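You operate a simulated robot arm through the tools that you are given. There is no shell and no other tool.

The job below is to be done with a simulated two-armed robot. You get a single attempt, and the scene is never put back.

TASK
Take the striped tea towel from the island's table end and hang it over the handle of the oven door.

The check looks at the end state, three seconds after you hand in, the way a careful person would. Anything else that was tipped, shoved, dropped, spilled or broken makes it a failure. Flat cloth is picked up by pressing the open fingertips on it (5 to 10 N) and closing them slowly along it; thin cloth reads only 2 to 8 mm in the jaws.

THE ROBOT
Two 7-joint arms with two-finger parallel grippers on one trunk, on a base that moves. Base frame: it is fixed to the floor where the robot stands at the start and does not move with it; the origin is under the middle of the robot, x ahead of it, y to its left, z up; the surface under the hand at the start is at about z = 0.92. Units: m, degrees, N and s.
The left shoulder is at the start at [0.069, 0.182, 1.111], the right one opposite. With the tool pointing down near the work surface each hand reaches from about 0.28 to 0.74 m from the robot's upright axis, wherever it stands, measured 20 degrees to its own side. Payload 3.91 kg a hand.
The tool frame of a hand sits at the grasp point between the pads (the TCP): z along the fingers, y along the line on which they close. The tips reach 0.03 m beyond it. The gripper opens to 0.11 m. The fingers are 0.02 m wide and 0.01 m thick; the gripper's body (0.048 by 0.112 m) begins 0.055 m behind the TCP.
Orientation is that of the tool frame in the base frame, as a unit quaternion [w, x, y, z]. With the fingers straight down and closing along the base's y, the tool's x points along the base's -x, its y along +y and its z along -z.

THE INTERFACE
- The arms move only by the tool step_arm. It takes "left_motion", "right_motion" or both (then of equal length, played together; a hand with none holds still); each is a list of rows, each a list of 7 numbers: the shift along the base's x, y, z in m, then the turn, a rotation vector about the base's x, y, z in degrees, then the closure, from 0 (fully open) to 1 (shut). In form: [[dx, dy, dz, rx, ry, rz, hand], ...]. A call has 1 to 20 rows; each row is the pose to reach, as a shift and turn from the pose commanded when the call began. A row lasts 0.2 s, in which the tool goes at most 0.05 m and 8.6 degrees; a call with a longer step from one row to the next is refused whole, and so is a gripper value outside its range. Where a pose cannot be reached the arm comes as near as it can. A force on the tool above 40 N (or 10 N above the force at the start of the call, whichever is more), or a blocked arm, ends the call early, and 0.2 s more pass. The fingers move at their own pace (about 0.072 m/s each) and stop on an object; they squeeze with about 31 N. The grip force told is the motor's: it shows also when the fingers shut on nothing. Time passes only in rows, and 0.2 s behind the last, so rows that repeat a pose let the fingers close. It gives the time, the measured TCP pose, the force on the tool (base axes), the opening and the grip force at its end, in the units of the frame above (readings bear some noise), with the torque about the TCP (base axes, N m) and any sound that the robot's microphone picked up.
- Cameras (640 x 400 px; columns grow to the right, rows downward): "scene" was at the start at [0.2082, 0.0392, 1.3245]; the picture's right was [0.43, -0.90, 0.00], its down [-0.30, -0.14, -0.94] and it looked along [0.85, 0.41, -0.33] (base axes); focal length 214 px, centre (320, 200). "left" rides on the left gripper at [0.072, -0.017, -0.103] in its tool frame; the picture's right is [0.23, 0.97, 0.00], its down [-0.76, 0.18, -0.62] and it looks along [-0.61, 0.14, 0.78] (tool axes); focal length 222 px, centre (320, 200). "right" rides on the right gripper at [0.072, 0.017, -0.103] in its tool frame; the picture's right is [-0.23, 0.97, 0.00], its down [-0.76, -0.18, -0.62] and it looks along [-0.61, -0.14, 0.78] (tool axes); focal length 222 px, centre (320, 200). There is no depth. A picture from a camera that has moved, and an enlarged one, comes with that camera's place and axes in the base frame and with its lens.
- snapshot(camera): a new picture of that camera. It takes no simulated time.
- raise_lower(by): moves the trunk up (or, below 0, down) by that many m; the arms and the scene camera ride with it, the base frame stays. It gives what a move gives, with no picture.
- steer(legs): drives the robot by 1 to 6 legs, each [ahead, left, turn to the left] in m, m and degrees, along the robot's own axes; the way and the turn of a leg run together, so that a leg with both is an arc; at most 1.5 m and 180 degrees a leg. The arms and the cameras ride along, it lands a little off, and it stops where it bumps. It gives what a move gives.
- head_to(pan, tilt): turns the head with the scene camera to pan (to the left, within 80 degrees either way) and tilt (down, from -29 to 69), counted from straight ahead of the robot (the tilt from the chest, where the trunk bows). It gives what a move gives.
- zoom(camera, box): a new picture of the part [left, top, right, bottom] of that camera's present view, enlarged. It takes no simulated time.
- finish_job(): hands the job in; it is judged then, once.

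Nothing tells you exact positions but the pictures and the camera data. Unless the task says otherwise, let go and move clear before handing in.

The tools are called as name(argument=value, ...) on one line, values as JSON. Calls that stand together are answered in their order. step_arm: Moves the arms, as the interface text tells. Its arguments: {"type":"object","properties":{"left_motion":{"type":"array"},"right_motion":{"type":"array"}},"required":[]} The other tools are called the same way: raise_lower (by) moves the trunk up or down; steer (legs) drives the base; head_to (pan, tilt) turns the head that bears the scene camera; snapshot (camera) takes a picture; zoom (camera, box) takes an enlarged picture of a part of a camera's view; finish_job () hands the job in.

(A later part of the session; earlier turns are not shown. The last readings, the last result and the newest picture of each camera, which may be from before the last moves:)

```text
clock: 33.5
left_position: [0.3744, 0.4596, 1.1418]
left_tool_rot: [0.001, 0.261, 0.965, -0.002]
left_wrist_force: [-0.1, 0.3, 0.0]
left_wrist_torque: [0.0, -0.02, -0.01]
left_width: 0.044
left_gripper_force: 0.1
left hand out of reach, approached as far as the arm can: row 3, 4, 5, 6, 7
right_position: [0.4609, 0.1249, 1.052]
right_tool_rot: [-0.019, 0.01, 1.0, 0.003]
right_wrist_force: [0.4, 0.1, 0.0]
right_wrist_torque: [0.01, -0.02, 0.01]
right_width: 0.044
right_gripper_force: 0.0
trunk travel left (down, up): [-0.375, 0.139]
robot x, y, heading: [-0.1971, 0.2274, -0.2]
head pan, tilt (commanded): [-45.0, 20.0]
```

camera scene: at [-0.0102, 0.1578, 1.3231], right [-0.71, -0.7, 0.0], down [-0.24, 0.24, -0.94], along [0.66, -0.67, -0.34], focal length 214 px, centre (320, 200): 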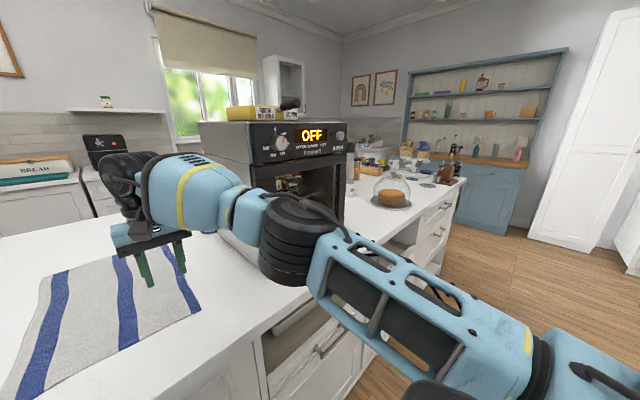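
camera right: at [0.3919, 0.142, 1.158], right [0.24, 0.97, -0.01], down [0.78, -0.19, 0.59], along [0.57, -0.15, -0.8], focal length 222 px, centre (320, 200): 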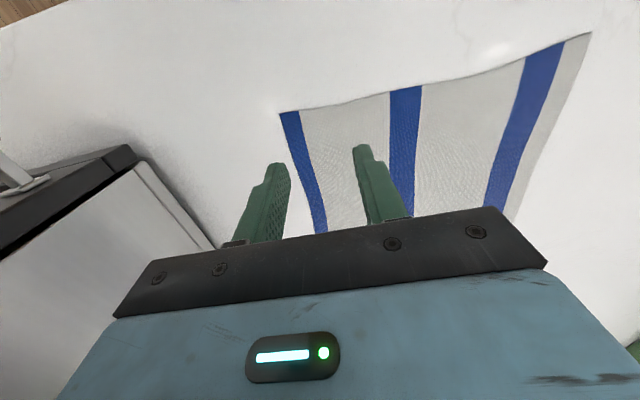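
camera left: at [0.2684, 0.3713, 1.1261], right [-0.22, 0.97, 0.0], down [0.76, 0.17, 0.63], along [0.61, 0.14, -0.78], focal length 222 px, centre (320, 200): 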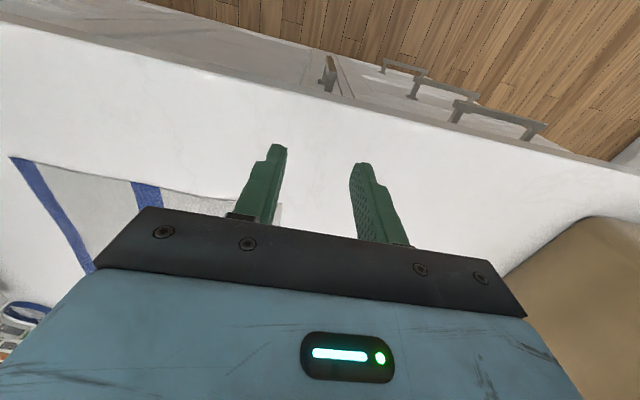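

The turn made little difference. I'll test whether going lower frees the arm, still well above the table and clear of everything.

step_arm(left_motion=[[0.0, 0.0, -0.04, 0, 0, 8, 0.6], [0.0, 0.0, -0.08, 0, 0, 16, 0.6], [0.0, 0.0, -0.12, 0, 0, 24, 0.6], [0.03, 0.0, -0.14, 0, 0, 30, 0.6], [0.06, -0.02, -0.14, 0, 0, 30, 0.6], [0.086, -0.05, -0.14, 0, 0, 30, 0.6], [0.086, -0.09, -0.14, 0, 0, 30, 0.6], [0.086, -0.12, -0.14, 0, 0, 30, 0.6]])

head_to(pan=50, tilt=25)

snapshot(camera="scene")

```text
clock: 35.3
left_position: [0.4003, 0.4355, 0.9738]
left_tool_rot: [0.003, 0.0, 1.0, -0.001]
left_wrist_force: [-1.2, 0.0, 0.1]
left_wrist_torque: [0.0, 0.0, 0.01]
left_width: 0.0438
left_gripper_force: 0.0
left hand out of reach, approached as far as the arm can: row 5, 6, 7, 8
right_position: [0.4604, 0.1245, 1.0526]
right_tool_rot: [-0.02, 0.009, 1.0, 0.002]
right_wrist_force: [-0.3, 0.5, 0.8]
right_wrist_torque: [-0.01, -0.03, 0.0]
right_width: 0.0439
right_gripper_force: 0.1
trunk travel left (down, up): [-0.375, 0.139]
robot x, y, heading: [-0.1989, 0.2253, -0.3]
head pan, tilt (commanded): [-45.0, 20.0]
```

```text
clock: 37.0
left_position: [0.4004, 0.4352, 0.9741]
left_tool_rot: [0.002, 0.002, 1.0, -0.001]
left_wrist_force: [-0.3, -0.1, 1.0]
left_wrist_torque: [0.02, 0.01, 0.01]
left_width: 0.0441
left_gripper_force: 0.0
right_position: [0.4605, 0.1243, 1.0519]
right_tool_rot: [-0.019, 0.01, 1.0, 0.002]
right_wrist_force: [-0.2, 0.5, 0.2]
right_wrist_torque: [-0.05, -0.02, 0.04]
right_width: 0.0439
right_gripper_force: 0.1
trunk travel left (down, up): [-0.375, 0.139]
robot x, y, heading: [-0.1959, 0.2258, -0.2]
head pan, tilt (commanded): [50.0, 25.0]
```

```text
taken
camera scene: at [-0.0162, 0.2941, 1.3151], right [0.76, -0.65, 0.0], down [-0.27, -0.32, -0.91], along [0.59, 0.69, -0.42], focal length 214 px, centre (320, 200)
```

scene: 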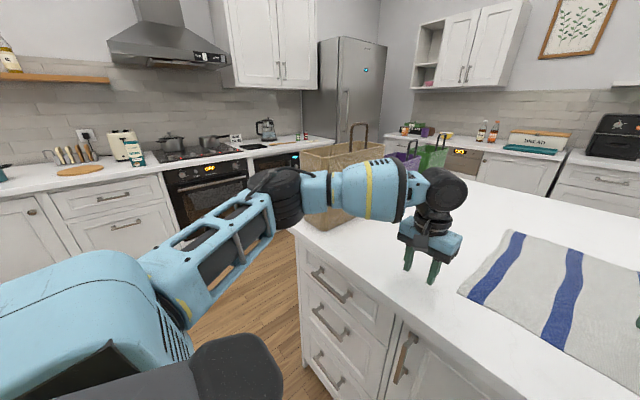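

I notice another black-fronted appliance right of the range, so I'll zoom in there to make sure which is the oven. The left arm reaches further when lower but still not inward.

zoom(camera="scene", box=[140, 110, 330, 229])

head_to(pan=78, tilt=20)

zoom(camera="scene", box=[200, 100, 440, 250])

```text
3.36 times, centred on (235, 170) of scene
camera zoom: at [-0.0162, 0.2941, 1.3151], right [0.76, -0.65, 0.0], down [-0.27, -0.32, -0.91], along [0.59, 0.69, -0.42], focal length 721 px, centre (606, 302)
```

zoom: 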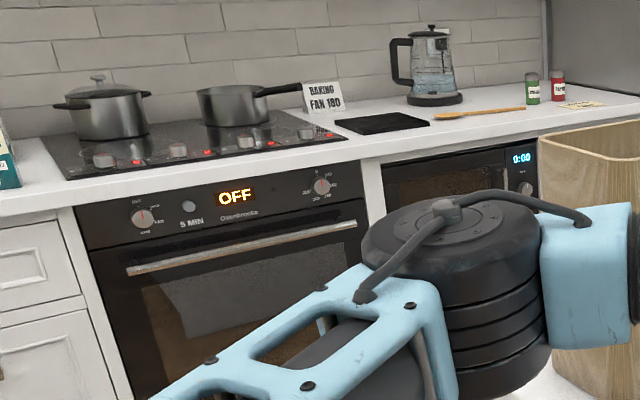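

```text
clock: 38.0
left_position: [0.4008, 0.4364, 0.973]
left_tool_rot: [0.003, 0.002, 1.0, 0.0]
left_wrist_force: [-0.3, 1.1, 0.1]
left_wrist_torque: [-0.02, -0.01, 0.01]
left_width: 0.0441
left_gripper_force: 0.1
right_position: [0.4615, 0.1245, 1.0522]
right_tool_rot: [-0.019, 0.01, 1.0, 0.002]
right_wrist_force: [1.2, -0.4, 0.6]
right_wrist_torque: [0.02, 0.01, 0.02]
right_width: 0.044
right_gripper_force: 0.1
trunk travel left (down, up): [-0.375, 0.139]
robot x, y, heading: [-0.1991, 0.2257, -0.2]
head pan, tilt (commanded): [78.0, 20.0]
```

```text
2.67 times, centred on (320, 175) of scene
camera zoom: at [-0.0559, 0.3149, 1.3231], right [0.98, -0.21, 0.0], down [-0.07, -0.33, -0.94], along [0.2, 0.92, -0.34], focal length 572 px, centre (320, 267)
```

zoom: 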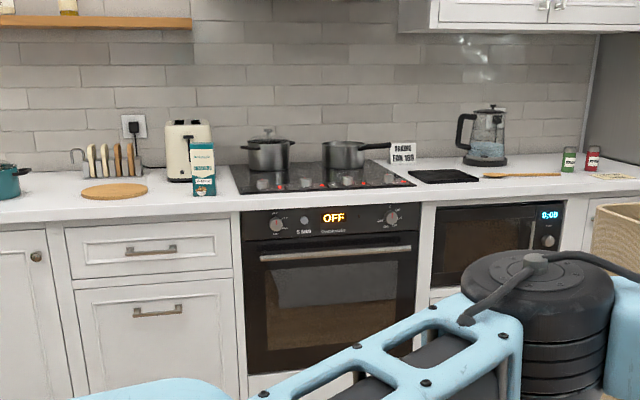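

The range's appliance is confirmed as the oven (knobs, "OFF", a sign "BAKING FAN 180"), and its horizontal bar runs about x 0.11–0.60 at y ≈ 1.95, z ≈ 0.765. Since the left arm works best 0.2 m to its side, I'll shift the right hand inward and then move the base to about (-0.15, 0.125), so both hands land over the corners.

step_arm(right_motion=[[-0.02, 0.04, 0.0, 0, 0, 0, 0.6], [-0.04, 0.08, 0.0, 0, 0, 0, 0.6], [-0.05, 0.1, 0.0, 0, 0, 0, 0.6], [-0.05, 0.1, 0.0, 0, 0, 0, 0.6]])

head_to(pan=0, tilt=35)

snapshot(camera="scene")

```text
clock: 39.0
left_position: [0.4014, 0.4348, 0.9724]
left_tool_rot: [0.001, 0.002, 1.0, -0.001]
left_wrist_force: [-0.5, -0.7, 0.6]
left_wrist_torque: [0.0, 0.0, -0.03]
left_width: 0.0439
left_gripper_force: 0.2
right_position: [0.4109, 0.2252, 1.0523]
right_tool_rot: [-0.019, 0.009, 1.0, 0.002]
right_wrist_force: [-0.6, 0.1, -0.4]
right_wrist_torque: [0.02, -0.03, -0.02]
right_width: 0.0441
right_gripper_force: 0.1
trunk travel left (down, up): [-0.375, 0.139]
robot x, y, heading: [-0.2001, 0.226, -0.2]
head pan, tilt (commanded): [78.0, 20.0]
```

```text
clock: 40.5
left_position: [0.4013, 0.4364, 0.9728]
left_tool_rot: [0.002, 0.003, 1.0, -0.001]
left_wrist_force: [0.6, 0.0, -0.5]
left_wrist_torque: [0.02, 0.01, 0.0]
left_width: 0.0441
left_gripper_force: 0.0
right_position: [0.4117, 0.2243, 1.0526]
right_tool_rot: [-0.019, 0.009, 1.0, 0.002]
right_wrist_force: [-0.2, 0.6, -0.2]
right_wrist_torque: [0.0, 0.01, 0.02]
right_width: 0.0438
right_gripper_force: 0.1
trunk travel left (down, up): [-0.375, 0.139]
robot x, y, heading: [-0.2022, 0.2289, -0.4]
head pan, tilt (commanded): [0.0, 35.0]
```

```text
taken
camera scene: at [0.0123, 0.2236, 1.2993], right [0.0, -1.0, 0.0], down [-0.57, 0.0, -0.82], along [0.82, 0.0, -0.57], focal length 214 px, centre (320, 200)
```

scene: 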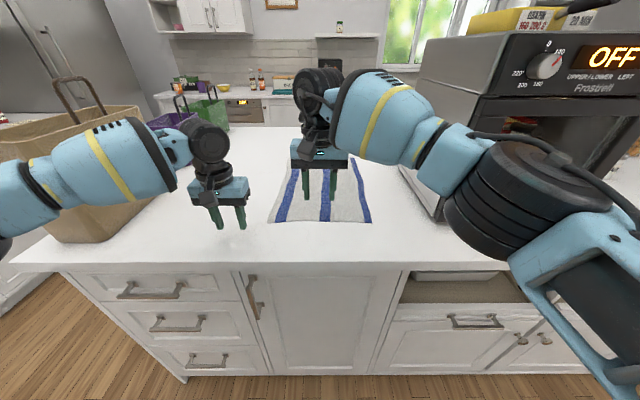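

The right arm moves freely there. Driving right 0.10 m and ahead 0.055 m should put the left hand near (0.455, 0.335) and the right near (0.465, 0.125); the right elbow keeps about 6 cm from the countertop oven.

steer(legs=[[0, -0.1, 0], [0.055, 0, 0]])

snapshot(camera="scene")

snapshot(camera="left")

snapshot(camera="right")

```text
clock: 42.6
left_position: [0.4555, 0.3361, 0.973]
left_tool_rot: [0.002, 0.001, 1.0, -0.001]
left_wrist_force: [0.9, -0.3, -0.1]
left_wrist_torque: [0.01, 0.0, -0.02]
left_width: 0.0441
left_gripper_force: 0.1
right_position: [0.4672, 0.1249, 1.0516]
right_tool_rot: [-0.019, 0.01, 1.0, 0.002]
right_wrist_force: [0.0, -0.6, 0.4]
right_wrist_torque: [-0.02, 0.03, 0.0]
right_width: 0.0442
right_gripper_force: 0.0
trunk travel left (down, up): [-0.375, 0.139]
robot x, y, heading: [-0.1479, 0.1256, -0.5]
head pan, tilt (commanded): [0.0, 35.0]
```

```text
taken
camera scene: at [0.0671, 0.1237, 1.2991], right [-0.01, -1.0, 0.0], down [-0.57, 0.0, -0.82], along [0.82, 0.0, -0.57], focal length 214 px, centre (320, 200)
```

scene: 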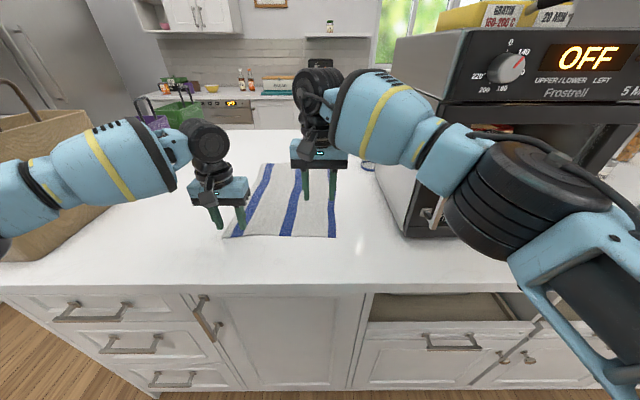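

```text
taken
camera left: at [0.3829, 0.3196, 1.0752], right [-0.22, 0.97, 0.0], down [0.76, 0.18, 0.63], along [0.61, 0.14, -0.78], focal length 222 px, centre (320, 200)
```

left: 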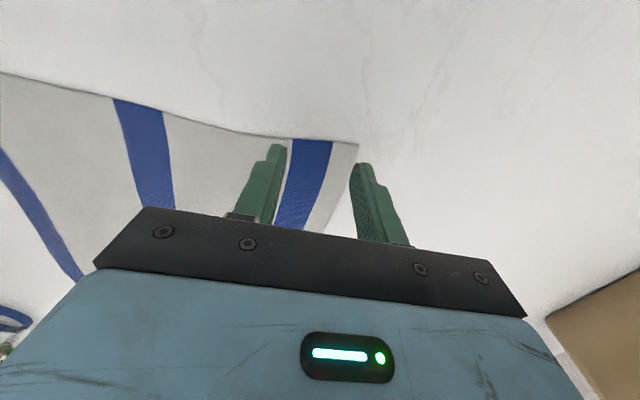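

```text
taken
camera right: at [0.3972, 0.1431, 1.1579], right [0.25, 0.97, -0.01], down [0.78, -0.19, 0.59], along [0.57, -0.15, -0.81], focal length 222 px, centre (320, 200)
```

right: 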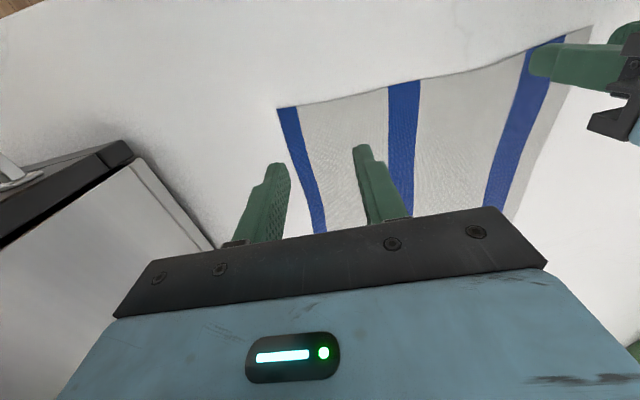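

Both hands are above the near edge: left at (0.456, 0.336), right at (0.467, 0.125). I'll narrow the jaws to about 3–4 cm, nudge the left slightly inward, and come down to just above the cloth.

step_arm(right_motion=[[0.0, 0.0, -0.03, 0, 0, 0, 0.65], [-0.003, 0.0, -0.06, 0, 0, 0, 0.68], [-0.005, 0.0, -0.085, 0, 0, 0, 0.68], [-0.005, 0.0, -0.09, 0, 0, 0, 0.68]], left_motion=[[0.004, -0.004, -0.004, 0, 0, 0, 0.7], [0.007, -0.008, -0.008, 0, 0, 0, 0.727], [0.008, -0.01, -0.012, 0, 0, 0, 0.727], [0.008, -0.01, -0.012, 0, 0, 0, 0.727]])

snapshot(camera="left")

snapshot(camera="right")

zoom(camera="scene", box=[160, 120, 400, 270])

```text
clock: 43.6
left_position: [0.4552, 0.3373, 0.9733]
left_tool_rot: [0.002, 0.001, 1.0, -0.002]
left_wrist_force: [-0.3, 0.0, -0.6]
left_wrist_torque: [-0.01, 0.02, -0.02]
left_width: 0.0301
left_gripper_force: 0.1
left hand out of reach, approached as far as the arm can: row 1, 2, 3, 4
right_position: [0.4602, 0.1244, 0.9615]
right_tool_rot: [-0.02, 0.01, 1.0, 0.002]
right_wrist_force: [0.4, 0.4, 0.6]
right_wrist_torque: [0.01, 0.0, 0.01]
right_width: 0.0352
right_gripper_force: 0.1
trunk travel left (down, up): [-0.375, 0.139]
robot x, y, heading: [-0.1471, 0.1237, -0.4]
head pan, tilt (commanded): [0.0, 35.0]
```

```text
taken
camera left: at [0.3822, 0.3197, 1.0755], right [-0.22, 0.97, 0.0], down [0.76, 0.18, 0.63], along [0.61, 0.14, -0.78], focal length 222 px, centre (320, 200)
```

left: 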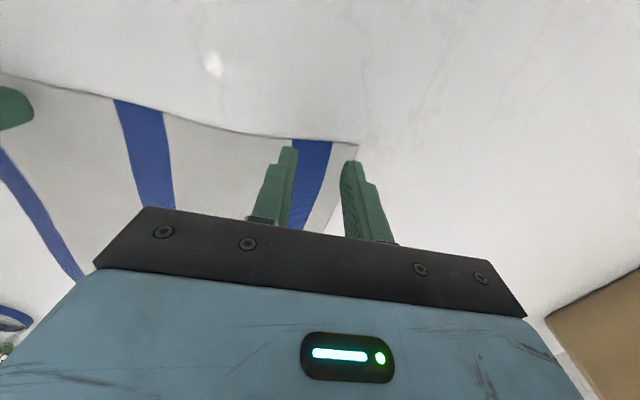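

```text
taken
camera right: at [0.3919, 0.143, 1.0675], right [0.25, 0.97, -0.01], down [0.78, -0.19, 0.59], along [0.57, -0.15, -0.81], focal length 222 px, centre (320, 200)
```

right: 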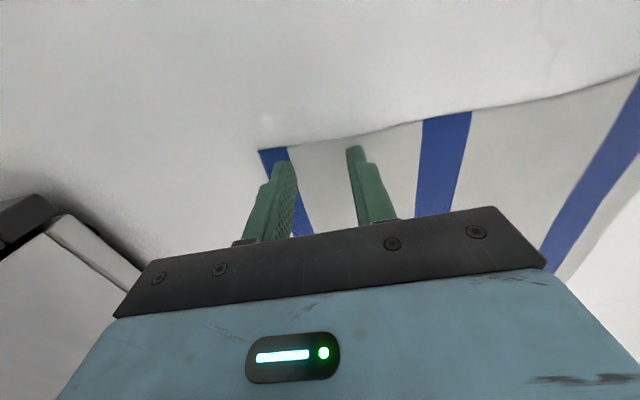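

```text
2.67 times, centred on (280, 195) of scene
camera zoom: at [0.0662, 0.1238, 1.2993], right [-0.01, -1.0, 0.0], down [-0.57, 0.0, -0.82], along [0.82, 0.0, -0.57], focal length 572 px, centre (427, 213)
```

zoom: 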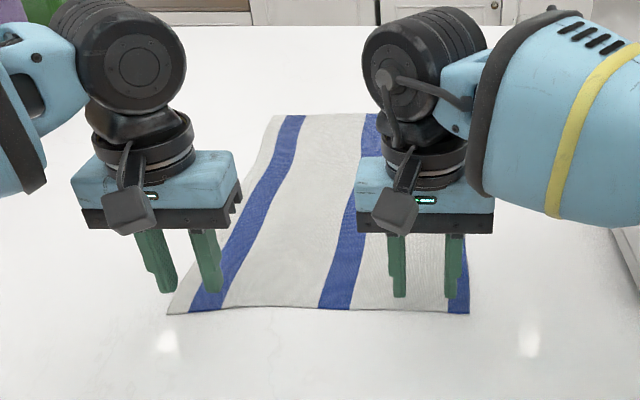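

The left arm is at its inward limit again, so I'll shift the base by a centimetre instead, which carries both hands slightly right and ahead. Then I'll go straight down.

steer(legs=[[0.008, -0.01, 0]])

step_arm(left_motion=[[0, 0, -0.005, 0, 0, 0, 0.727], [0, 0, -0.01, 0, 0, 0, 0.727], [0, 0, -0.01, 0, 0, 0, 0.727]])

```text
clock: 44.4
left_position: [0.4622, 0.3265, 0.9747]
left_tool_rot: [0.001, 0.002, 1.0, -0.001]
left_wrist_force: [-0.3, 0.1, 0.2]
left_wrist_torque: [0.01, -0.04, 0.0]
left_width: 0.0298
left_gripper_force: 0.0
right_position: [0.4683, 0.1142, 0.9622]
right_tool_rot: [-0.019, 0.009, 1.0, 0.002]
right_wrist_force: [-0.3, -0.3, 0.2]
right_wrist_torque: [-0.01, -0.01, 0.01]
right_width: 0.0351
right_gripper_force: 0.0
trunk travel left (down, up): [-0.375, 0.139]
robot x, y, heading: [-0.1371, 0.1145, -0.2]
head pan, tilt (commanded): [0.0, 35.0]
```

```text
clock: 45.1
left_position: [0.4606, 0.3265, 0.963]
left_tool_rot: [0.002, 0.002, 1.0, -0.001]
left_wrist_force: [-0.5, 0.4, -0.6]
left_wrist_torque: [0.01, 0.01, -0.04]
left_width: 0.0303
left_gripper_force: 0.0
right_position: [0.4677, 0.1153, 0.9622]
right_tool_rot: [-0.019, 0.01, 1.0, 0.003]
right_wrist_force: [0.0, 0.1, 0.4]
right_wrist_torque: [0.0, -0.03, 0.01]
right_width: 0.0351
right_gripper_force: 0.1
trunk travel left (down, up): [-0.375, 0.139]
robot x, y, heading: [-0.1398, 0.1154, -0.2]
head pan, tilt (commanded): [0.0, 35.0]
```

Both hands are now at z ≈ 0.962, over both corners and inside the edges. I'll lower in small steps watching for contact force.

step_arm(left_motion=[[0, 0, -0.004, 0, 0, 0, 0.727], [0, 0, -0.008, 0, 0, 0, 0.727], [0, 0, -0.008, 0, 0, 0, 0.727]], right_motion=[[0, 0, -0.004, 0, 0, 0, 0.68], [0, 0, -0.008, 0, 0, 0, 0.68], [0, 0, -0.008, 0, 0, 0, 0.68]])

```text
clock: 46.0
left_position: [0.4615, 0.3269, 0.9562]
left_tool_rot: [0.002, 0.002, 1.0, 0.0]
left_wrist_force: [0.2, -0.1, 0.7]
left_wrist_torque: [-0.02, 0.01, 0.03]
left_width: 0.0299
left_gripper_force: 0.1
right_position: [0.4682, 0.1142, 0.9549]
right_tool_rot: [-0.018, 0.009, 1.0, 0.002]
right_wrist_force: [-0.2, -0.9, 0.7]
right_wrist_torque: [-0.01, 0.02, -0.03]
right_width: 0.0353
right_gripper_force: 0.0
trunk travel left (down, up): [-0.375, 0.139]
robot x, y, heading: [-0.1356, 0.1176, 0.1]
head pan, tilt (commanded): [0.0, 35.0]
```

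step_arm(left_motion=[[0, 0, -0.002, 0, 0, 0, 0.727], [0, 0, -0.004, 0, 0, 0, 0.727], [0, 0, -0.004, 0, 0, 0, 0.727]], right_motion=[[0, 0, -0.002, 0, 0, 0, 0.68], [0, 0, -0.003, 0, 0, 0, 0.68], [0, 0, -0.003, 0, 0, 0, 0.68]])

```text
clock: 46.8
left_position: [0.4613, 0.3264, 0.951]
left_tool_rot: [0.002, 0.002, 1.0, 0.0]
left_wrist_force: [0.5, 0.0, 0.2]
left_wrist_torque: [0.02, 0.0, -0.02]
left_width: 0.03
left_gripper_force: 0.1
right_position: [0.4668, 0.1155, 0.9521]
right_tool_rot: [-0.018, 0.009, 1.0, 0.002]
right_wrist_force: [0.9, 0.1, 8.7]
right_wrist_torque: [-0.21, -0.06, 0.04]
right_width: 0.0353
right_gripper_force: 0.1
trunk travel left (down, up): [-0.375, 0.139]
robot x, y, heading: [-0.1396, 0.1191, -0.5]
head pan, tilt (commanded): [0.0, 35.0]
```

The right fingertips press with 8.7 N, which is in range; the left is not quite touching. I'll lower the left a little more.

step_arm(left_motion=[[0, 0, -0.001, 0, 0, 0, 0.727], [0, 0, -0.002, 0, 0, 0, 0.727], [0, 0, -0.002, 0, 0, 0, 0.727]])

```text
clock: 47.5
left_position: [0.4618, 0.3266, 0.9517]
left_tool_rot: [0.004, 0.002, 1.0, -0.001]
left_wrist_force: [2.0, 3.0, 11.4]
left_wrist_torque: [0.15, 0.03, -0.03]
left_width: 0.0302
left_gripper_force: 0.1
right_position: [0.4682, 0.1156, 0.9522]
right_tool_rot: [-0.019, 0.01, 1.0, 0.002]
right_wrist_force: [1.9, 0.0, 8.9]
right_wrist_torque: [-0.19, -0.08, 0.05]
right_width: 0.0353
right_gripper_force: 0.0
trunk travel left (down, up): [-0.375, 0.139]
robot x, y, heading: [-0.1397, 0.1208, -0.2]
head pan, tilt (commanded): [0.0, 35.0]
```

The left now presses at about 11 N, so I'll ease it up half a millimetre. Then I'll close both grippers slowly along the cloth.

step_arm(left_motion=[[0, 0, 0.0005, 0, 0, 0, 0.75], [0, 0, 0.0005, 0, 0, 0, 0.78], [0, 0, 0.0005, 0, 0, 0, 0.82], [0, 0, 0.0005, 0, 0, 0, 0.86], [0, 0, 0.0005, 0, 0, 0, 0.9], [0, 0, 0.0005, 0, 0, 0, 0.94], [0, 0, 0.0005, 0, 0, 0, 0.98], [0, 0, 0.0005, 0, 0, 0, 1.0], [0, 0, 0.0005, 0, 0, 0, 1.0], [0, 0, 0.0005, 0, 0, 0, 1.0]], right_motion=[[0, 0, 0, 0, 0, 0, 0.7], [0, 0, 0, 0, 0, 0, 0.74], [0, 0, 0, 0, 0, 0, 0.78], [0, 0, 0, 0, 0, 0, 0.82], [0, 0, 0, 0, 0, 0, 0.86], [0, 0, 0, 0, 0, 0, 0.9], [0, 0, 0, 0, 0, 0, 0.95], [0, 0, 0, 0, 0, 0, 1.0], [0, 0, 0, 0, 0, 0, 1.0], [0, 0, 0, 0, 0, 0, 1.0]])

zoom(camera="scene", box=[160, 120, 400, 270])

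snapshot(camera="left")

snapshot(camera="right")

```text
clock: 49.8
left_position: [0.4612, 0.3255, 0.9514]
left_tool_rot: [0.004, 0.002, 1.0, -0.001]
left_wrist_force: [-0.3, -0.1, 17.0]
left_wrist_torque: [0.03, 0.02, -0.01]
left_width: 0.0053
left_gripper_force: 31.0
right_position: [0.4663, 0.1143, 0.9511]
right_tool_rot: [-0.02, 0.009, 1.0, 0.002]
right_wrist_force: [-0.7, -1.9, 9.0]
right_wrist_torque: [-0.12, -0.07, 0.01]
right_width: 0.0002
right_gripper_force: 31.1
trunk travel left (down, up): [-0.375, 0.139]
robot x, y, heading: [-0.1382, 0.1164, -0.2]
head pan, tilt (commanded): [0.0, 35.0]
```

```text
2.67 times, centred on (280, 195) of scene
camera zoom: at [0.0719, 0.1132, 1.2997], right [0.0, -1.0, 0.0], down [-0.57, 0.0, -0.82], along [0.82, 0.0, -0.57], focal length 572 px, centre (427, 213)
```

zoom: 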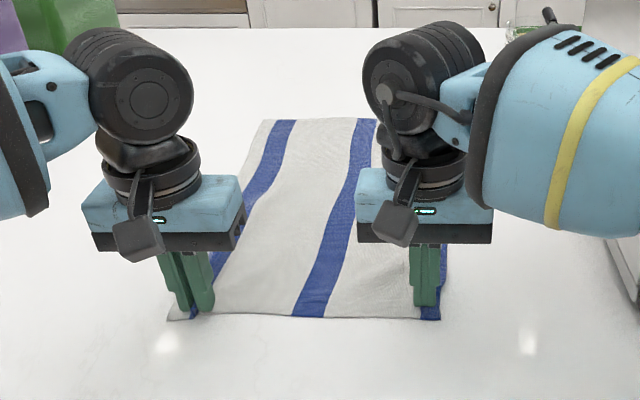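

```text
taken
camera left: at [0.3884, 0.3094, 1.0535], right [-0.22, 0.97, 0.0], down [0.76, 0.18, 0.63], along [0.61, 0.14, -0.78], focal length 222 px, centre (320, 200)
```

left: 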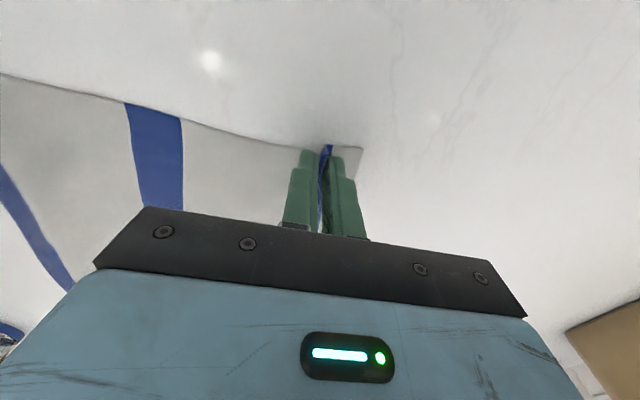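

```text
taken
camera right: at [0.3979, 0.1328, 1.058], right [0.25, 0.97, 0.0], down [0.78, -0.19, 0.59], along [0.58, -0.15, -0.8], focal length 222 px, centre (320, 200)
```

right: 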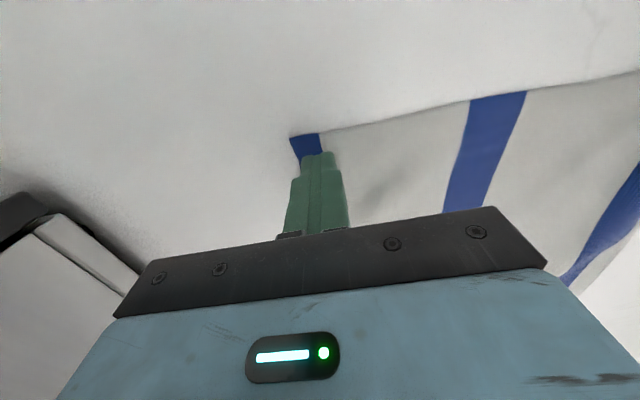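

The left jaws hold cloth (5.3 mm), but the right closed on nothing; its torque reading shows only one finger was pressing. I'll lift the right slightly, reopen, recentre on the corner (now near (0.444, 0.102)) with a small roll correction, and try again.

step_arm(left_motion=[[0, 0, 0.002, 0, 0, 0, 1.0], [0, 0, 0.003, 0, 0, 0, 1.0], [0, 0, 0.003, 0, 0, 0, 1.0], [0, 0, 0.003, 0, 0, 0, 1.0], [0, 0, 0.003, 0, 0, 0, 1.0], [0, 0, 0.003, 0, 0, 0, 1.0]], right_motion=[[0, 0, 0.01, 0, 0, 0, 0.95], [0, 0, 0.015, 0, 0, 0, 0.8], [0, 0.008, 0.015, -1.0, 0, 0, 0.6], [0.0, 0.016, 0.015, -1.5, 0, 0, 0.59], [0.0, 0.016, 0.008, -1.5, 0, 0, 0.59], [0.0, 0.016, 0.004, -1.5, 0, 0, 0.59]])

snapshot(camera="right")

```text
clock: 51.1
left_position: [0.4626, 0.3266, 0.9528]
left_tool_rot: [0.001, 0.002, 1.0, -0.001]
left_wrist_force: [-0.3, -0.4, 0.7]
left_wrist_torque: [0.01, 0.01, 0.02]
left_width: 0.0024
left_gripper_force: 31.0
right_position: [0.4687, 0.1302, 0.9546]
right_tool_rot: [-0.019, 0.01, 1.0, -0.011]
right_wrist_force: [0.4, -0.7, -0.4]
right_wrist_torque: [0.02, -0.03, 0.02]
right_width: 0.0452
right_gripper_force: 0.0
trunk travel left (down, up): [-0.375, 0.139]
robot x, y, heading: [-0.138, 0.1181, -0.1]
head pan, tilt (commanded): [0.0, 35.0]
```

```text
taken
camera right: at [0.3999, 0.1523, 1.0602], right [0.25, 0.97, -0.03], down [0.78, -0.18, 0.6], along [0.57, -0.17, -0.8], focal length 222 px, centre (320, 200)
```

right: 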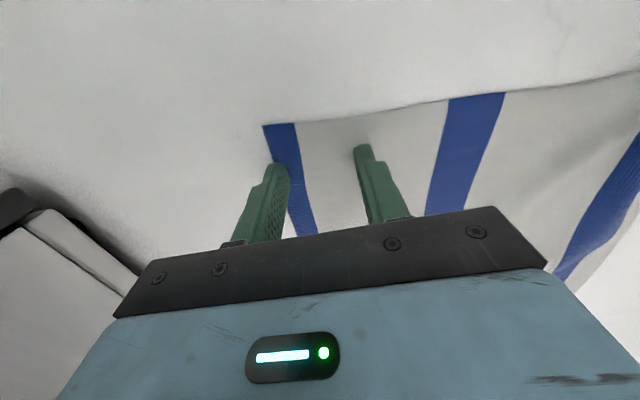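

The left still shows 2.4 mm of cloth in its jaws. The right is centred on its corner; now I press it down gently.

step_arm(right_motion=[[0, 0, -0.002, 0, 0, 0, 0.59], [0, 0, -0.003, 0, 0, 0, 0.59], [0, 0, -0.003, 0, 0, 0, 0.59]])

zoom(camera="left", box=[240, 100, 440, 225])

```text
clock: 52.0
left_position: [0.4622, 0.3263, 0.9543]
left_tool_rot: [0.003, 0.002, 1.0, 0.0]
left_wrist_force: [0.6, 0.0, 1.1]
left_wrist_torque: [0.01, 0.0, 0.03]
left_width: 0.0024
left_gripper_force: 31.2
right_position: [0.4682, 0.1301, 0.9516]
right_tool_rot: [-0.018, 0.009, 1.0, -0.011]
right_wrist_force: [1.0, 0.4, 5.1]
right_wrist_torque: [0.16, -0.07, -0.03]
right_width: 0.0454
right_gripper_force: 0.1
trunk travel left (down, up): [-0.375, 0.139]
robot x, y, heading: [-0.1367, 0.1164, -0.3]
head pan, tilt (commanded): [0.0, 35.0]
```

```text
3.20 times, centred on (340, 162) of left
camera zoom: at [0.3896, 0.3102, 1.0552], right [-0.22, 0.97, 0.0], down [0.76, 0.18, 0.63], along [0.61, 0.14, -0.78], focal length 711 px, centre (256, 320)
```

zoom: 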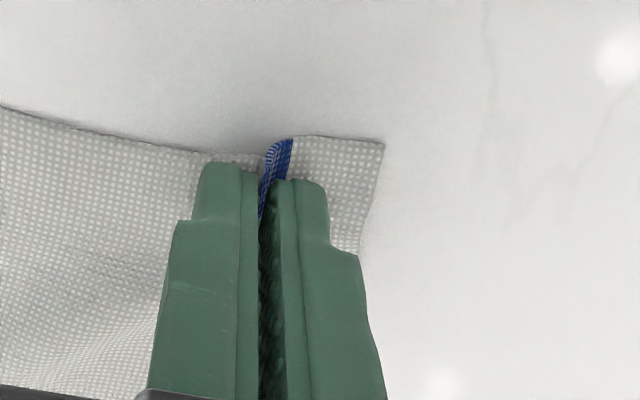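

The left clearly pinches a fold of the blue stripe. The right now presses mostly on its other finger, so I'll halve the roll correction and press a little more before closing.

step_arm(right_motion=[[0, 0, -0.0005, 0.7, 0, 0, 0.59], [0, 0, -0.001, 0.75, 0, 0, 0.59], [0, 0, -0.001, 0.75, 0, 0, 0.59]])

```text
clock: 52.8
left_position: [0.4624, 0.3264, 0.9533]
left_tool_rot: [0.002, 0.002, 1.0, -0.001]
left_wrist_force: [-0.1, 0.3, 0.0]
left_wrist_torque: [0.03, 0.03, -0.01]
left_width: 0.0024
left_gripper_force: 30.8
right_position: [0.4683, 0.1319, 0.9512]
right_tool_rot: [-0.018, 0.009, 1.0, -0.005]
right_wrist_force: [3.0, 0.0, 12.4]
right_wrist_torque: [0.22, -0.21, -0.07]
right_width: 0.0451
right_gripper_force: 0.0
trunk travel left (down, up): [-0.375, 0.139]
robot x, y, heading: [-0.1382, 0.1172, -0.2]
head pan, tilt (commanded): [0.0, 35.0]
```

step_arm(right_motion=[[0, 0, 0.0002, 0.4, 0, 0, 0.59], [0, 0, 0.0004, 0.45, 0, 0, 0.59], [0, 0, 0.0004, 0.45, 0, 0, 0.59]])

```text
clock: 53.5
left_position: [0.4616, 0.3263, 0.954]
left_tool_rot: [0.003, 0.001, 1.0, -0.001]
left_wrist_force: [0.6, 0.2, 0.8]
left_wrist_torque: [0.03, -0.04, 0.01]
left_width: 0.0025
left_gripper_force: 30.7
right_position: [0.4679, 0.1319, 0.9516]
right_tool_rot: [-0.018, 0.009, 1.0, 0.0]
right_wrist_force: [2.0, -0.9, 14.8]
right_wrist_torque: [-0.17, -0.14, 0.04]
right_width: 0.0451
right_gripper_force: 0.1
trunk travel left (down, up): [-0.375, 0.139]
robot x, y, heading: [-0.1383, 0.1156, -0.4]
head pan, tilt (commanded): [0.0, 35.0]
```

Both right fingers now share the load at 14.8 N in total. I'll ease off slightly and close slowly.

step_arm(right_motion=[[0, 0, 0.0004, -0.1, 0, 0, 0.6], [0, 0, 0.0004, -0.12, 0, 0, 0.63], [0, 0, 0.0004, -0.12, 0, 0, 0.66], [0, 0, 0.0004, -0.12, 0, 0, 0.69], [0, 0, 0.0004, -0.12, 0, 0, 0.72], [0, 0, 0.0004, -0.12, 0, 0, 0.76], [0, 0, 0.0004, -0.12, 0, 0, 0.8], [0, 0, 0.0004, -0.12, 0, 0, 0.84], [0, 0, 0.0004, -0.12, 0, 0, 0.88], [0, 0, 0.0004, -0.12, 0, 0, 0.92], [0, 0, 0.0004, -0.12, 0, 0, 0.96], [0, 0, 0.0004, -0.12, 0, 0, 1.0], [0, 0, 0.0004, -0.12, 0, 0, 1.0], [0, 0, 0.0004, -0.12, 0, 0, 1.0]])

snapshot(camera="right")

```text
clock: 56.5
left_position: [0.4607, 0.3264, 0.9528]
left_tool_rot: [0.002, 0.002, 1.0, -0.001]
left_wrist_force: [-0.1, -6.4, 0.3]
left_wrist_torque: [-0.19, 0.01, -0.04]
left_width: 0.0027
left_gripper_force: 30.7
right_position: [0.4676, 0.1314, 0.9526]
right_tool_rot: [-0.018, 0.009, 1.0, -0.001]
right_wrist_force: [-0.6, 7.1, 8.8]
right_wrist_torque: [0.19, -0.05, 0.01]
right_width: 0.0021
right_gripper_force: 31.1
trunk travel left (down, up): [-0.375, 0.139]
robot x, y, heading: [-0.1381, 0.1177, -0.3]
head pan, tilt (commanded): [0.0, 35.0]
```

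```text
taken
camera right: at [0.3984, 0.1501, 1.058], right [0.24, 0.97, -0.01], down [0.78, -0.19, 0.59], along [0.57, -0.15, -0.8], focal length 222 px, centre (320, 200)
```

right: 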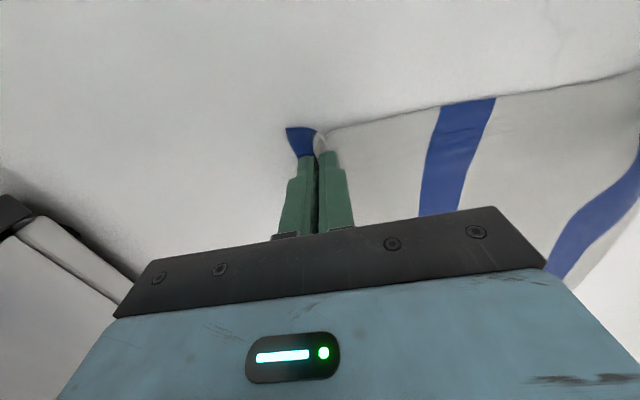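

Both hands now hold cloth (2.7 and 2.1 mm), with the near edge pulled taut between them at about 7 N. I'll relax that tension by moving the right hand 8 mm toward the left and lift both a little to confirm the grips.

step_arm(left_motion=[[0, 0, 0.0, 0, 0, 0, 1.0], [0, 0, 0.005, 0, 0, 0, 1.0], [0, 0, 0.015, 0, 0, 0, 1.0], [0, 0, 0.03, 0, 0, 0, 1.0], [0, 0, 0.03, 0, 0, 0, 1.0]], right_motion=[[0, 0.006, 0.0, 0, 0, 0, 1.0], [0, 0.01, 0.005, 0, 0, 0, 1.0], [0, 0.01, 0.015, 0, 0, 0, 1.0], [0, 0.01, 0.03, 0, 0, 0, 1.0], [0, 0.01, 0.03, 0, 0, 0, 1.0]])

snapshot(camera="scene")

snapshot(camera="right")

snapshot(camera="left")

```text
clock: 57.8
left_position: [0.4632, 0.328, 0.9832]
left_tool_rot: [0.002, 0.002, 1.0, -0.001]
left_wrist_force: [0.2, -0.2, -1.2]
left_wrist_torque: [-0.02, 0.0, -0.01]
left_width: 0.0025
left_gripper_force: 30.7
right_position: [0.4683, 0.1394, 0.981]
right_tool_rot: [-0.019, 0.009, 1.0, -0.002]
right_wrist_force: [-0.1, 0.9, 0.8]
right_wrist_torque: [-0.03, -0.02, 0.0]
right_width: 0.002
right_gripper_force: 30.8
trunk travel left (down, up): [-0.375, 0.139]
robot x, y, heading: [-0.1358, 0.116, -0.3]
head pan, tilt (commanded): [0.0, 35.0]
```

```text
taken
camera scene: at [0.074, 0.1139, 1.2992], right [0.0, -1.0, 0.0], down [-0.57, 0.0, -0.82], along [0.82, 0.0, -0.57], focal length 214 px, centre (320, 200)
```

scene: 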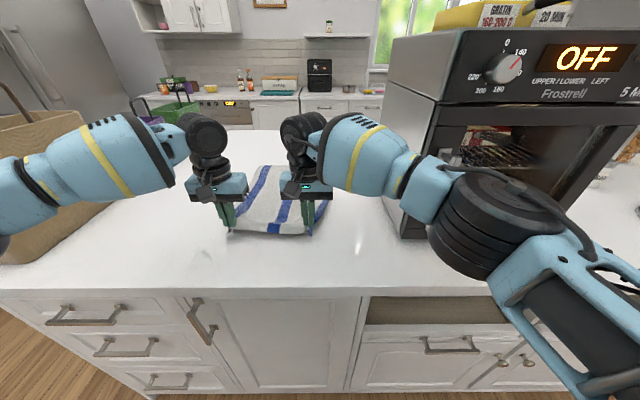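

```text
taken
camera right: at [0.3996, 0.1599, 1.0875], right [0.24, 0.97, -0.01], down [0.78, -0.19, 0.59], along [0.57, -0.16, -0.8], focal length 222 px, centre (320, 200)
```

right: 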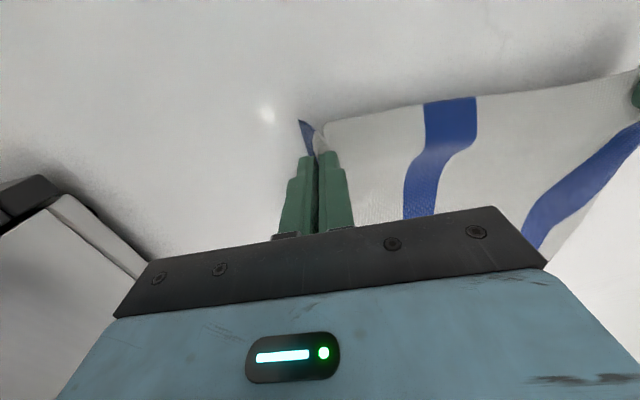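

```text
taken
camera left: at [0.3903, 0.3114, 1.0851], right [-0.22, 0.97, 0.0], down [0.76, 0.18, 0.63], along [0.61, 0.14, -0.78], focal length 222 px, centre (320, 200)
```

left: 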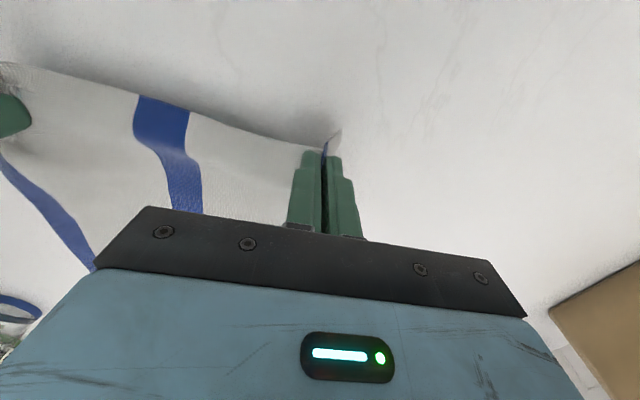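

Both corners are lifted and held. I'll raise the trunk to lift the towel's near edge further before backing away.

raise_lower(by=0.13)

snapshot(camera="scene")

```text
clock: 59.0
left_position: [0.4263, 0.3169, 1.2556]
left_tool_rot: [0.136, 0.011, 0.991, -0.005]
left_wrist_force: [2.0, -16.1, -11.6]
left_wrist_torque: [-0.41, 0.12, -0.26]
left_width: 0.0022
left_gripper_force: 31.2
right_position: [0.4625, 0.1386, 1.1466]
right_tool_rot: [0.021, 0.01, 1.0, 0.011]
right_wrist_force: [-2.5, 15.7, 11.7]
right_wrist_torque: [0.72, 0.01, 0.05]
right_width: 0.0023
right_gripper_force: 31.0
trunk travel left (down, up): [-0.489, 0.025]
robot x, y, heading: [-0.1363, 0.1155, -0.4]
head pan, tilt (commanded): [0.0, 35.0]
stopped: the force on the tool passed its limit at 40 N (the readings are from after the stop); the commanded pose is now the measured one
```

```text
taken
camera scene: at [-0.01, 0.1128, 1.4366], right [-0.01, -1.0, 0.0], down [-0.57, 0.0, -0.82], along [0.82, 0.0, -0.57], focal length 214 px, centre (320, 200)
```

scene: 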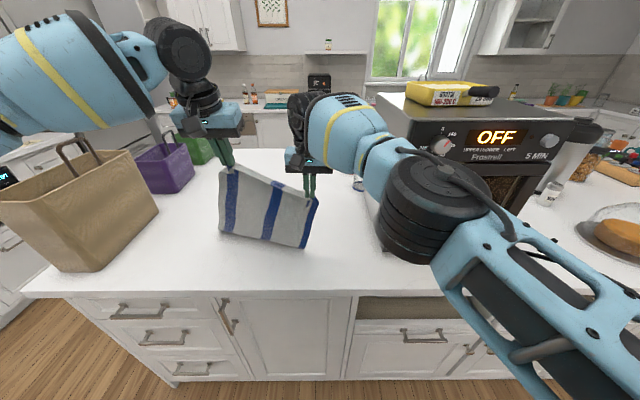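

The trunk rose but the left arm snapped higher than the right (z 1.256 against 1.147), stretching the towel with about 16 N; both still hold. I'll level the hands to about z = 1.18 and restore the left hand's tilt to remove the tension.

step_arm(left_motion=[[0, 0, -0.03, 0, 0, 0, 1.0], [0, 0, -0.05, 0, 5, 0, 1.0], [0.0, 0, -0.07, 0, 10, 0, 1.0], [0.0, 0, -0.078, 0, 15, 0, 1.0], [0.0, 0, -0.078, 0, 15, 0, 1.0]], right_motion=[[0, 0.003, 0.01, 0, 0, 0, 1.0], [0, 0.006, 0.02, 0, 0, 0, 1.0], [-0.005, 0.006, 0.03, 0, 0, 0, 1.0], [-0.01, 0.006, 0.03, 0, 0, 0, 1.0], [-0.01, 0.006, 0.03, 0, 0, 0, 1.0]])

snapshot(camera="scene")

```text
clock: 60.2
left_position: [0.4195, 0.3405, 1.1723]
left_tool_rot: [0.005, 0.007, 1.0, -0.005]
left_wrist_force: [0.0, -0.2, 0.9]
left_wrist_torque: [0.04, 0.03, -0.03]
left_width: 0.0023
left_gripper_force: 30.9
left hand out of reach, approached as far as the arm can: row 3, 4, 5
right_position: [0.4545, 0.1467, 1.1701]
right_tool_rot: [0.017, 0.01, 1.0, 0.006]
right_wrist_force: [0.5, 0.3, -0.3]
right_wrist_torque: [0.04, -0.01, 0.02]
right_width: 0.0018
right_gripper_force: 30.7
right hand out of reach, approached as far as the arm can: row 1, 2, 3
trunk travel left (down, up): [-0.489, 0.025]
robot x, y, heading: [-0.136, 0.1165, -0.4]
head pan, tilt (commanded): [0.0, 35.0]
```

```text
taken
camera scene: at [-0.0047, 0.1141, 1.4351], right [-0.01, -1.0, 0.0], down [-0.57, 0.0, -0.82], along [0.82, 0.0, -0.57], focal length 214 px, centre (320, 200)
```

scene: 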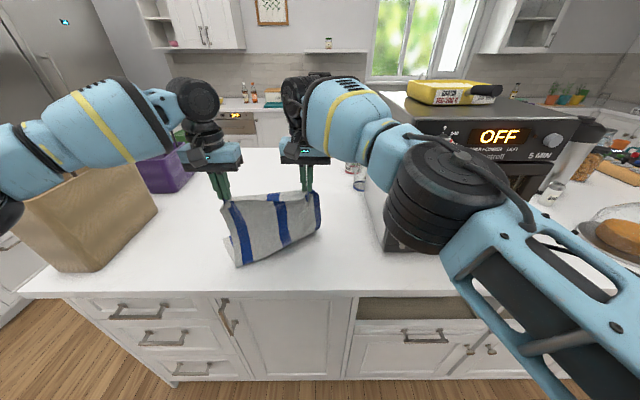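

The towel hangs slack between the level hands at z ≈ 1.17, with its lower part still on the island. I'll back straight away from the island in stages so it slides off the edge towards me.

steer(legs=[[-0.15, 0, 0], [-0.15, 0, 0]])

snapshot(camera="scene")

```text
clock: 62.5
left_position: [0.1218, 0.3409, 1.1716]
left_tool_rot: [0.002, 0.006, 1.0, -0.006]
left_wrist_force: [-0.3, 0.3, -1.0]
left_wrist_torque: [-0.04, -0.01, 0.0]
left_width: 0.0023
left_gripper_force: 30.8
right_position: [0.1591, 0.1471, 1.1703]
right_tool_rot: [0.015, 0.012, 1.0, 0.005]
right_wrist_force: [0.1, 0.4, 0.0]
right_wrist_torque: [0.0, 0.02, -0.01]
right_width: 0.002
right_gripper_force: 30.8
trunk travel left (down, up): [-0.489, 0.025]
robot x, y, heading: [-0.4333, 0.1208, -0.2]
head pan, tilt (commanded): [0.0, 35.0]
```

```text
taken
camera scene: at [-0.3012, 0.116, 1.4348], right [-0.01, -1.0, 0.0], down [-0.57, 0.0, -0.82], along [0.82, 0.0, -0.57], focal length 214 px, centre (320, 200)
```

scene: 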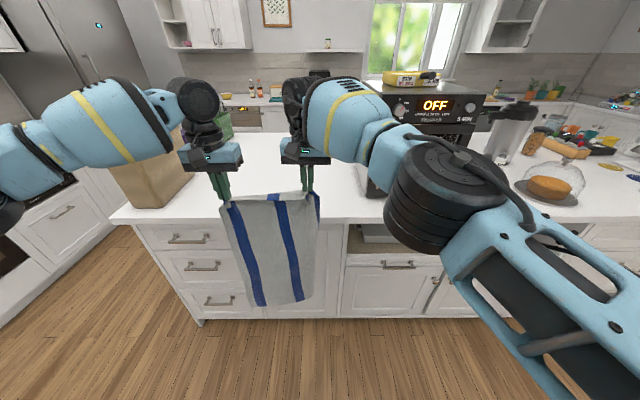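

The towel hangs flat and straight between the two hands, clear of the island, and nothing on the island moved. Now I'll look left to plan the drive to the oven.

head_to(pan=75, tilt=25)

snapshot(camera="scene")

```text
clock: 64.0
left_position: [0.1212, 0.3404, 1.172]
left_tool_rot: [0.004, 0.006, 1.0, -0.005]
left_wrist_force: [0.0, -0.5, 0.8]
left_wrist_torque: [0.0, 0.0, 0.02]
left_width: 0.0022
left_gripper_force: 31.1
right_position: [0.158, 0.1463, 1.1706]
right_tool_rot: [0.016, 0.012, 1.0, 0.006]
right_wrist_force: [0.0, 0.0, -0.6]
right_wrist_torque: [0.02, 0.0, 0.02]
right_width: 0.0019
right_gripper_force: 30.6
trunk travel left (down, up): [-0.489, 0.025]
robot x, y, heading: [-0.4357, 0.1162, -0.2]
head pan, tilt (commanded): [75.0, 25.0]
```

```text
taken
camera scene: at [-0.3659, 0.2052, 1.4509], right [0.96, -0.26, 0.0], down [-0.11, -0.41, -0.91], along [0.24, 0.87, -0.42], focal length 214 px, centre (320, 200)
```

scene: 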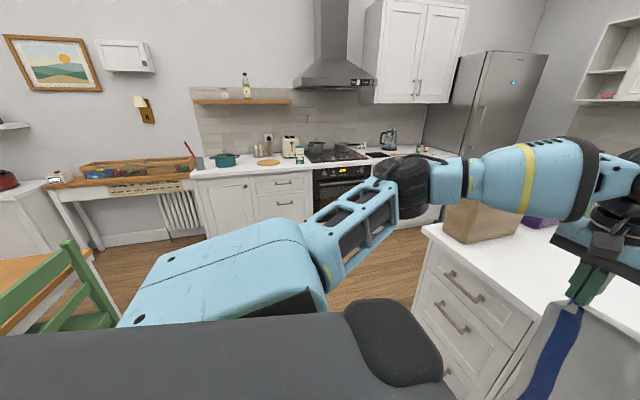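

There's a green chair and table at about x < -1.1, so I must keep clear on that side. I'll first retract and align both hands (to about x = 0.04, some 0.48 m ahead of the axis) to make the towel compact and parallel to my front before turning.

step_arm(left_motion=[[-0.02, 0, 0, 0, 0, 0, 1.0], [-0.04, 0, 0, 0, 0, 0, 1.0], [-0.06, 0, 0, 0, 0, 0, 1.0], [-0.08, 0, 0, 0, 0, 0, 1.0], [-0.08, 0, 0, 0, 0, 0, 1.0]], right_motion=[[-0.03, 0, 0, 0, 0, 0, 1.0], [-0.06, 0, 0, 0, 0, 0, 1.0], [-0.09, 0, 0, 0, 0, 0, 1.0], [-0.117, 0, 0, 0, 0, 0, 1.0], [-0.117, 0, 0, 0, 0, 0, 1.0]])

```text
clock: 65.2
left_position: [0.0409, 0.3415, 1.1701]
left_tool_rot: [0.003, 0.005, 1.0, -0.006]
left_wrist_force: [-1.0, 0.2, -0.2]
left_wrist_torque: [0.01, 0.01, 0.01]
left_width: 0.0024
left_gripper_force: 31.0
right_position: [0.0417, 0.1473, 1.1692]
right_tool_rot: [0.015, 0.012, 1.0, 0.006]
right_wrist_force: [-0.3, -0.1, -1.1]
right_wrist_torque: [0.0, 0.0, 0.0]
right_width: 0.002
right_gripper_force: 31.0
trunk travel left (down, up): [-0.489, 0.025]
robot x, y, heading: [-0.4361, 0.1195, -0.5]
head pan, tilt (commanded): [75.0, 25.0]
```

Hands are aligned at x ≈ 0.041, still holding (2.4 and 2.0 mm). I'll turn left in place to face the oven side.

steer(legs=[[0, 0, 45], [0, 0, 45.4]])

head_to(pan=0, tilt=25)

snapshot(camera="scene")

```text
clock: 69.7
left_position: [-0.6596, 0.5941, 1.1718]
left_tool_rot: [0.006, -0.704, 0.711, -0.001]
left_wrist_force: [0.3, -0.5, -0.1]
left_wrist_torque: [-0.03, 0.0, -0.04]
left_width: 0.0023
left_gripper_force: 31.2
right_position: [-0.465, 0.5951, 1.1719]
right_tool_rot: [0.008, -0.7, 0.714, 0.015]
right_wrist_force: [0.5, 0.2, -0.2]
right_wrist_torque: [-0.04, 0.02, -0.04]
right_width: 0.0024
right_gripper_force: 31.2
trunk travel left (down, up): [-0.489, 0.025]
robot x, y, heading: [-0.4354, 0.1181, 89.9]
head pan, tilt (commanded): [75.0, 25.0]
```

```text
clock: 71.2
left_position: [-0.6591, 0.5946, 1.1734]
left_tool_rot: [0.007, -0.703, 0.711, 0.0]
left_wrist_force: [-0.2, -0.3, -0.2]
left_wrist_torque: [0.0, -0.01, -0.02]
left_width: 0.0023
left_gripper_force: 30.7
right_position: [-0.4654, 0.5937, 1.172]
right_tool_rot: [0.007, -0.7, 0.714, 0.016]
right_wrist_force: [0.4, 0.4, 0.8]
right_wrist_torque: [0.03, -0.01, -0.02]
right_width: 0.0018
right_gripper_force: 30.6
trunk travel left (down, up): [-0.489, 0.025]
robot x, y, heading: [-0.4356, 0.1164, 89.8]
head pan, tilt (commanded): [0.0, 25.0]
```

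```text
taken
camera scene: at [-0.4349, 0.2536, 1.4509], right [1.0, 0.0, 0.0], down [0.0, -0.42, -0.91], along [0.0, 0.91, -0.42], focal length 214 px, centre (320, 200)
```

scene: 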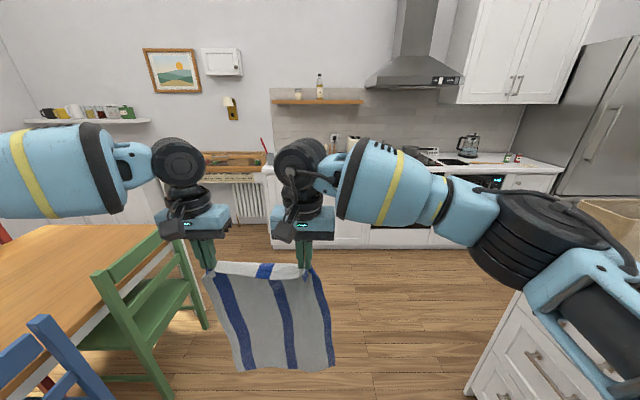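

I face the oven wall now, with chairs to the left at about x < -1.1 and the oven ahead to the right. I'll drive ahead and rightwards, keeping about 0.45 m from the island's corner at (0.32, 0.87).

steer(legs=[[0.55, -0.18, 0], [0.48, -0.25, 0]])

head_to(pan=-30, tilt=30)

snapshot(camera="scene")

```text
clock: 77.2
left_position: [-0.2235, 1.6206, 1.1724]
left_tool_rot: [0.008, -0.702, 0.712, -0.001]
left_wrist_force: [-0.3, -0.1, -0.3]
left_wrist_torque: [0.0, 0.0, -0.06]
left_width: 0.0023
left_gripper_force: 31.4
right_position: [-0.0281, 1.6212, 1.1721]
right_tool_rot: [0.008, -0.698, 0.715, 0.017]
right_wrist_force: [-0.3, -1.0, -0.5]
right_wrist_torque: [0.02, 0.03, -0.03]
right_width: 0.0022
right_gripper_force: 31.2
trunk travel left (down, up): [-0.489, 0.025]
robot x, y, heading: [-0.0014, 1.1429, 89.6]
head pan, tilt (commanded): [0.0, 25.0]
```

```text
clock: 78.2
left_position: [-0.2217, 1.6204, 1.1724]
left_tool_rot: [0.008, -0.701, 0.713, -0.001]
left_wrist_force: [-0.3, -0.5, 0.7]
left_wrist_torque: [-0.05, 0.0, -0.02]
left_width: 0.0024
left_gripper_force: 30.9
right_position: [-0.0281, 1.6209, 1.1723]
right_tool_rot: [0.008, -0.699, 0.715, 0.016]
right_wrist_force: [-0.8, -0.8, -0.1]
right_wrist_torque: [0.0, -0.01, -0.01]
right_width: 0.002
right_gripper_force: 31.0
trunk travel left (down, up): [-0.489, 0.025]
robot x, y, heading: [0.0025, 1.1458, 89.7]
head pan, tilt (commanded): [-30.0, 30.0]
```

```text
taken
camera scene: at [0.0457, 1.2657, 1.443], right [0.86, -0.51, 0.0], down [-0.25, -0.43, -0.87], along [0.44, 0.75, -0.5], focal length 214 px, centre (320, 200)
```

scene: 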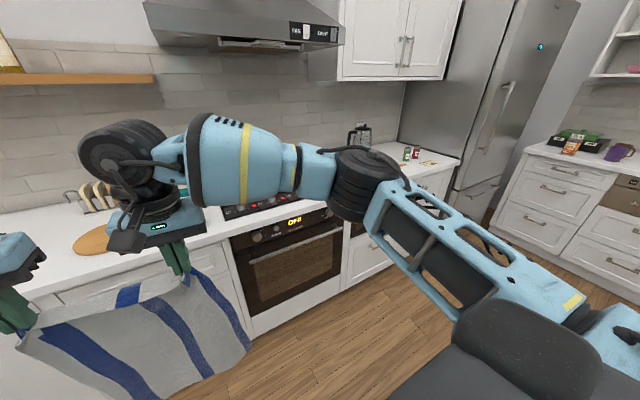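

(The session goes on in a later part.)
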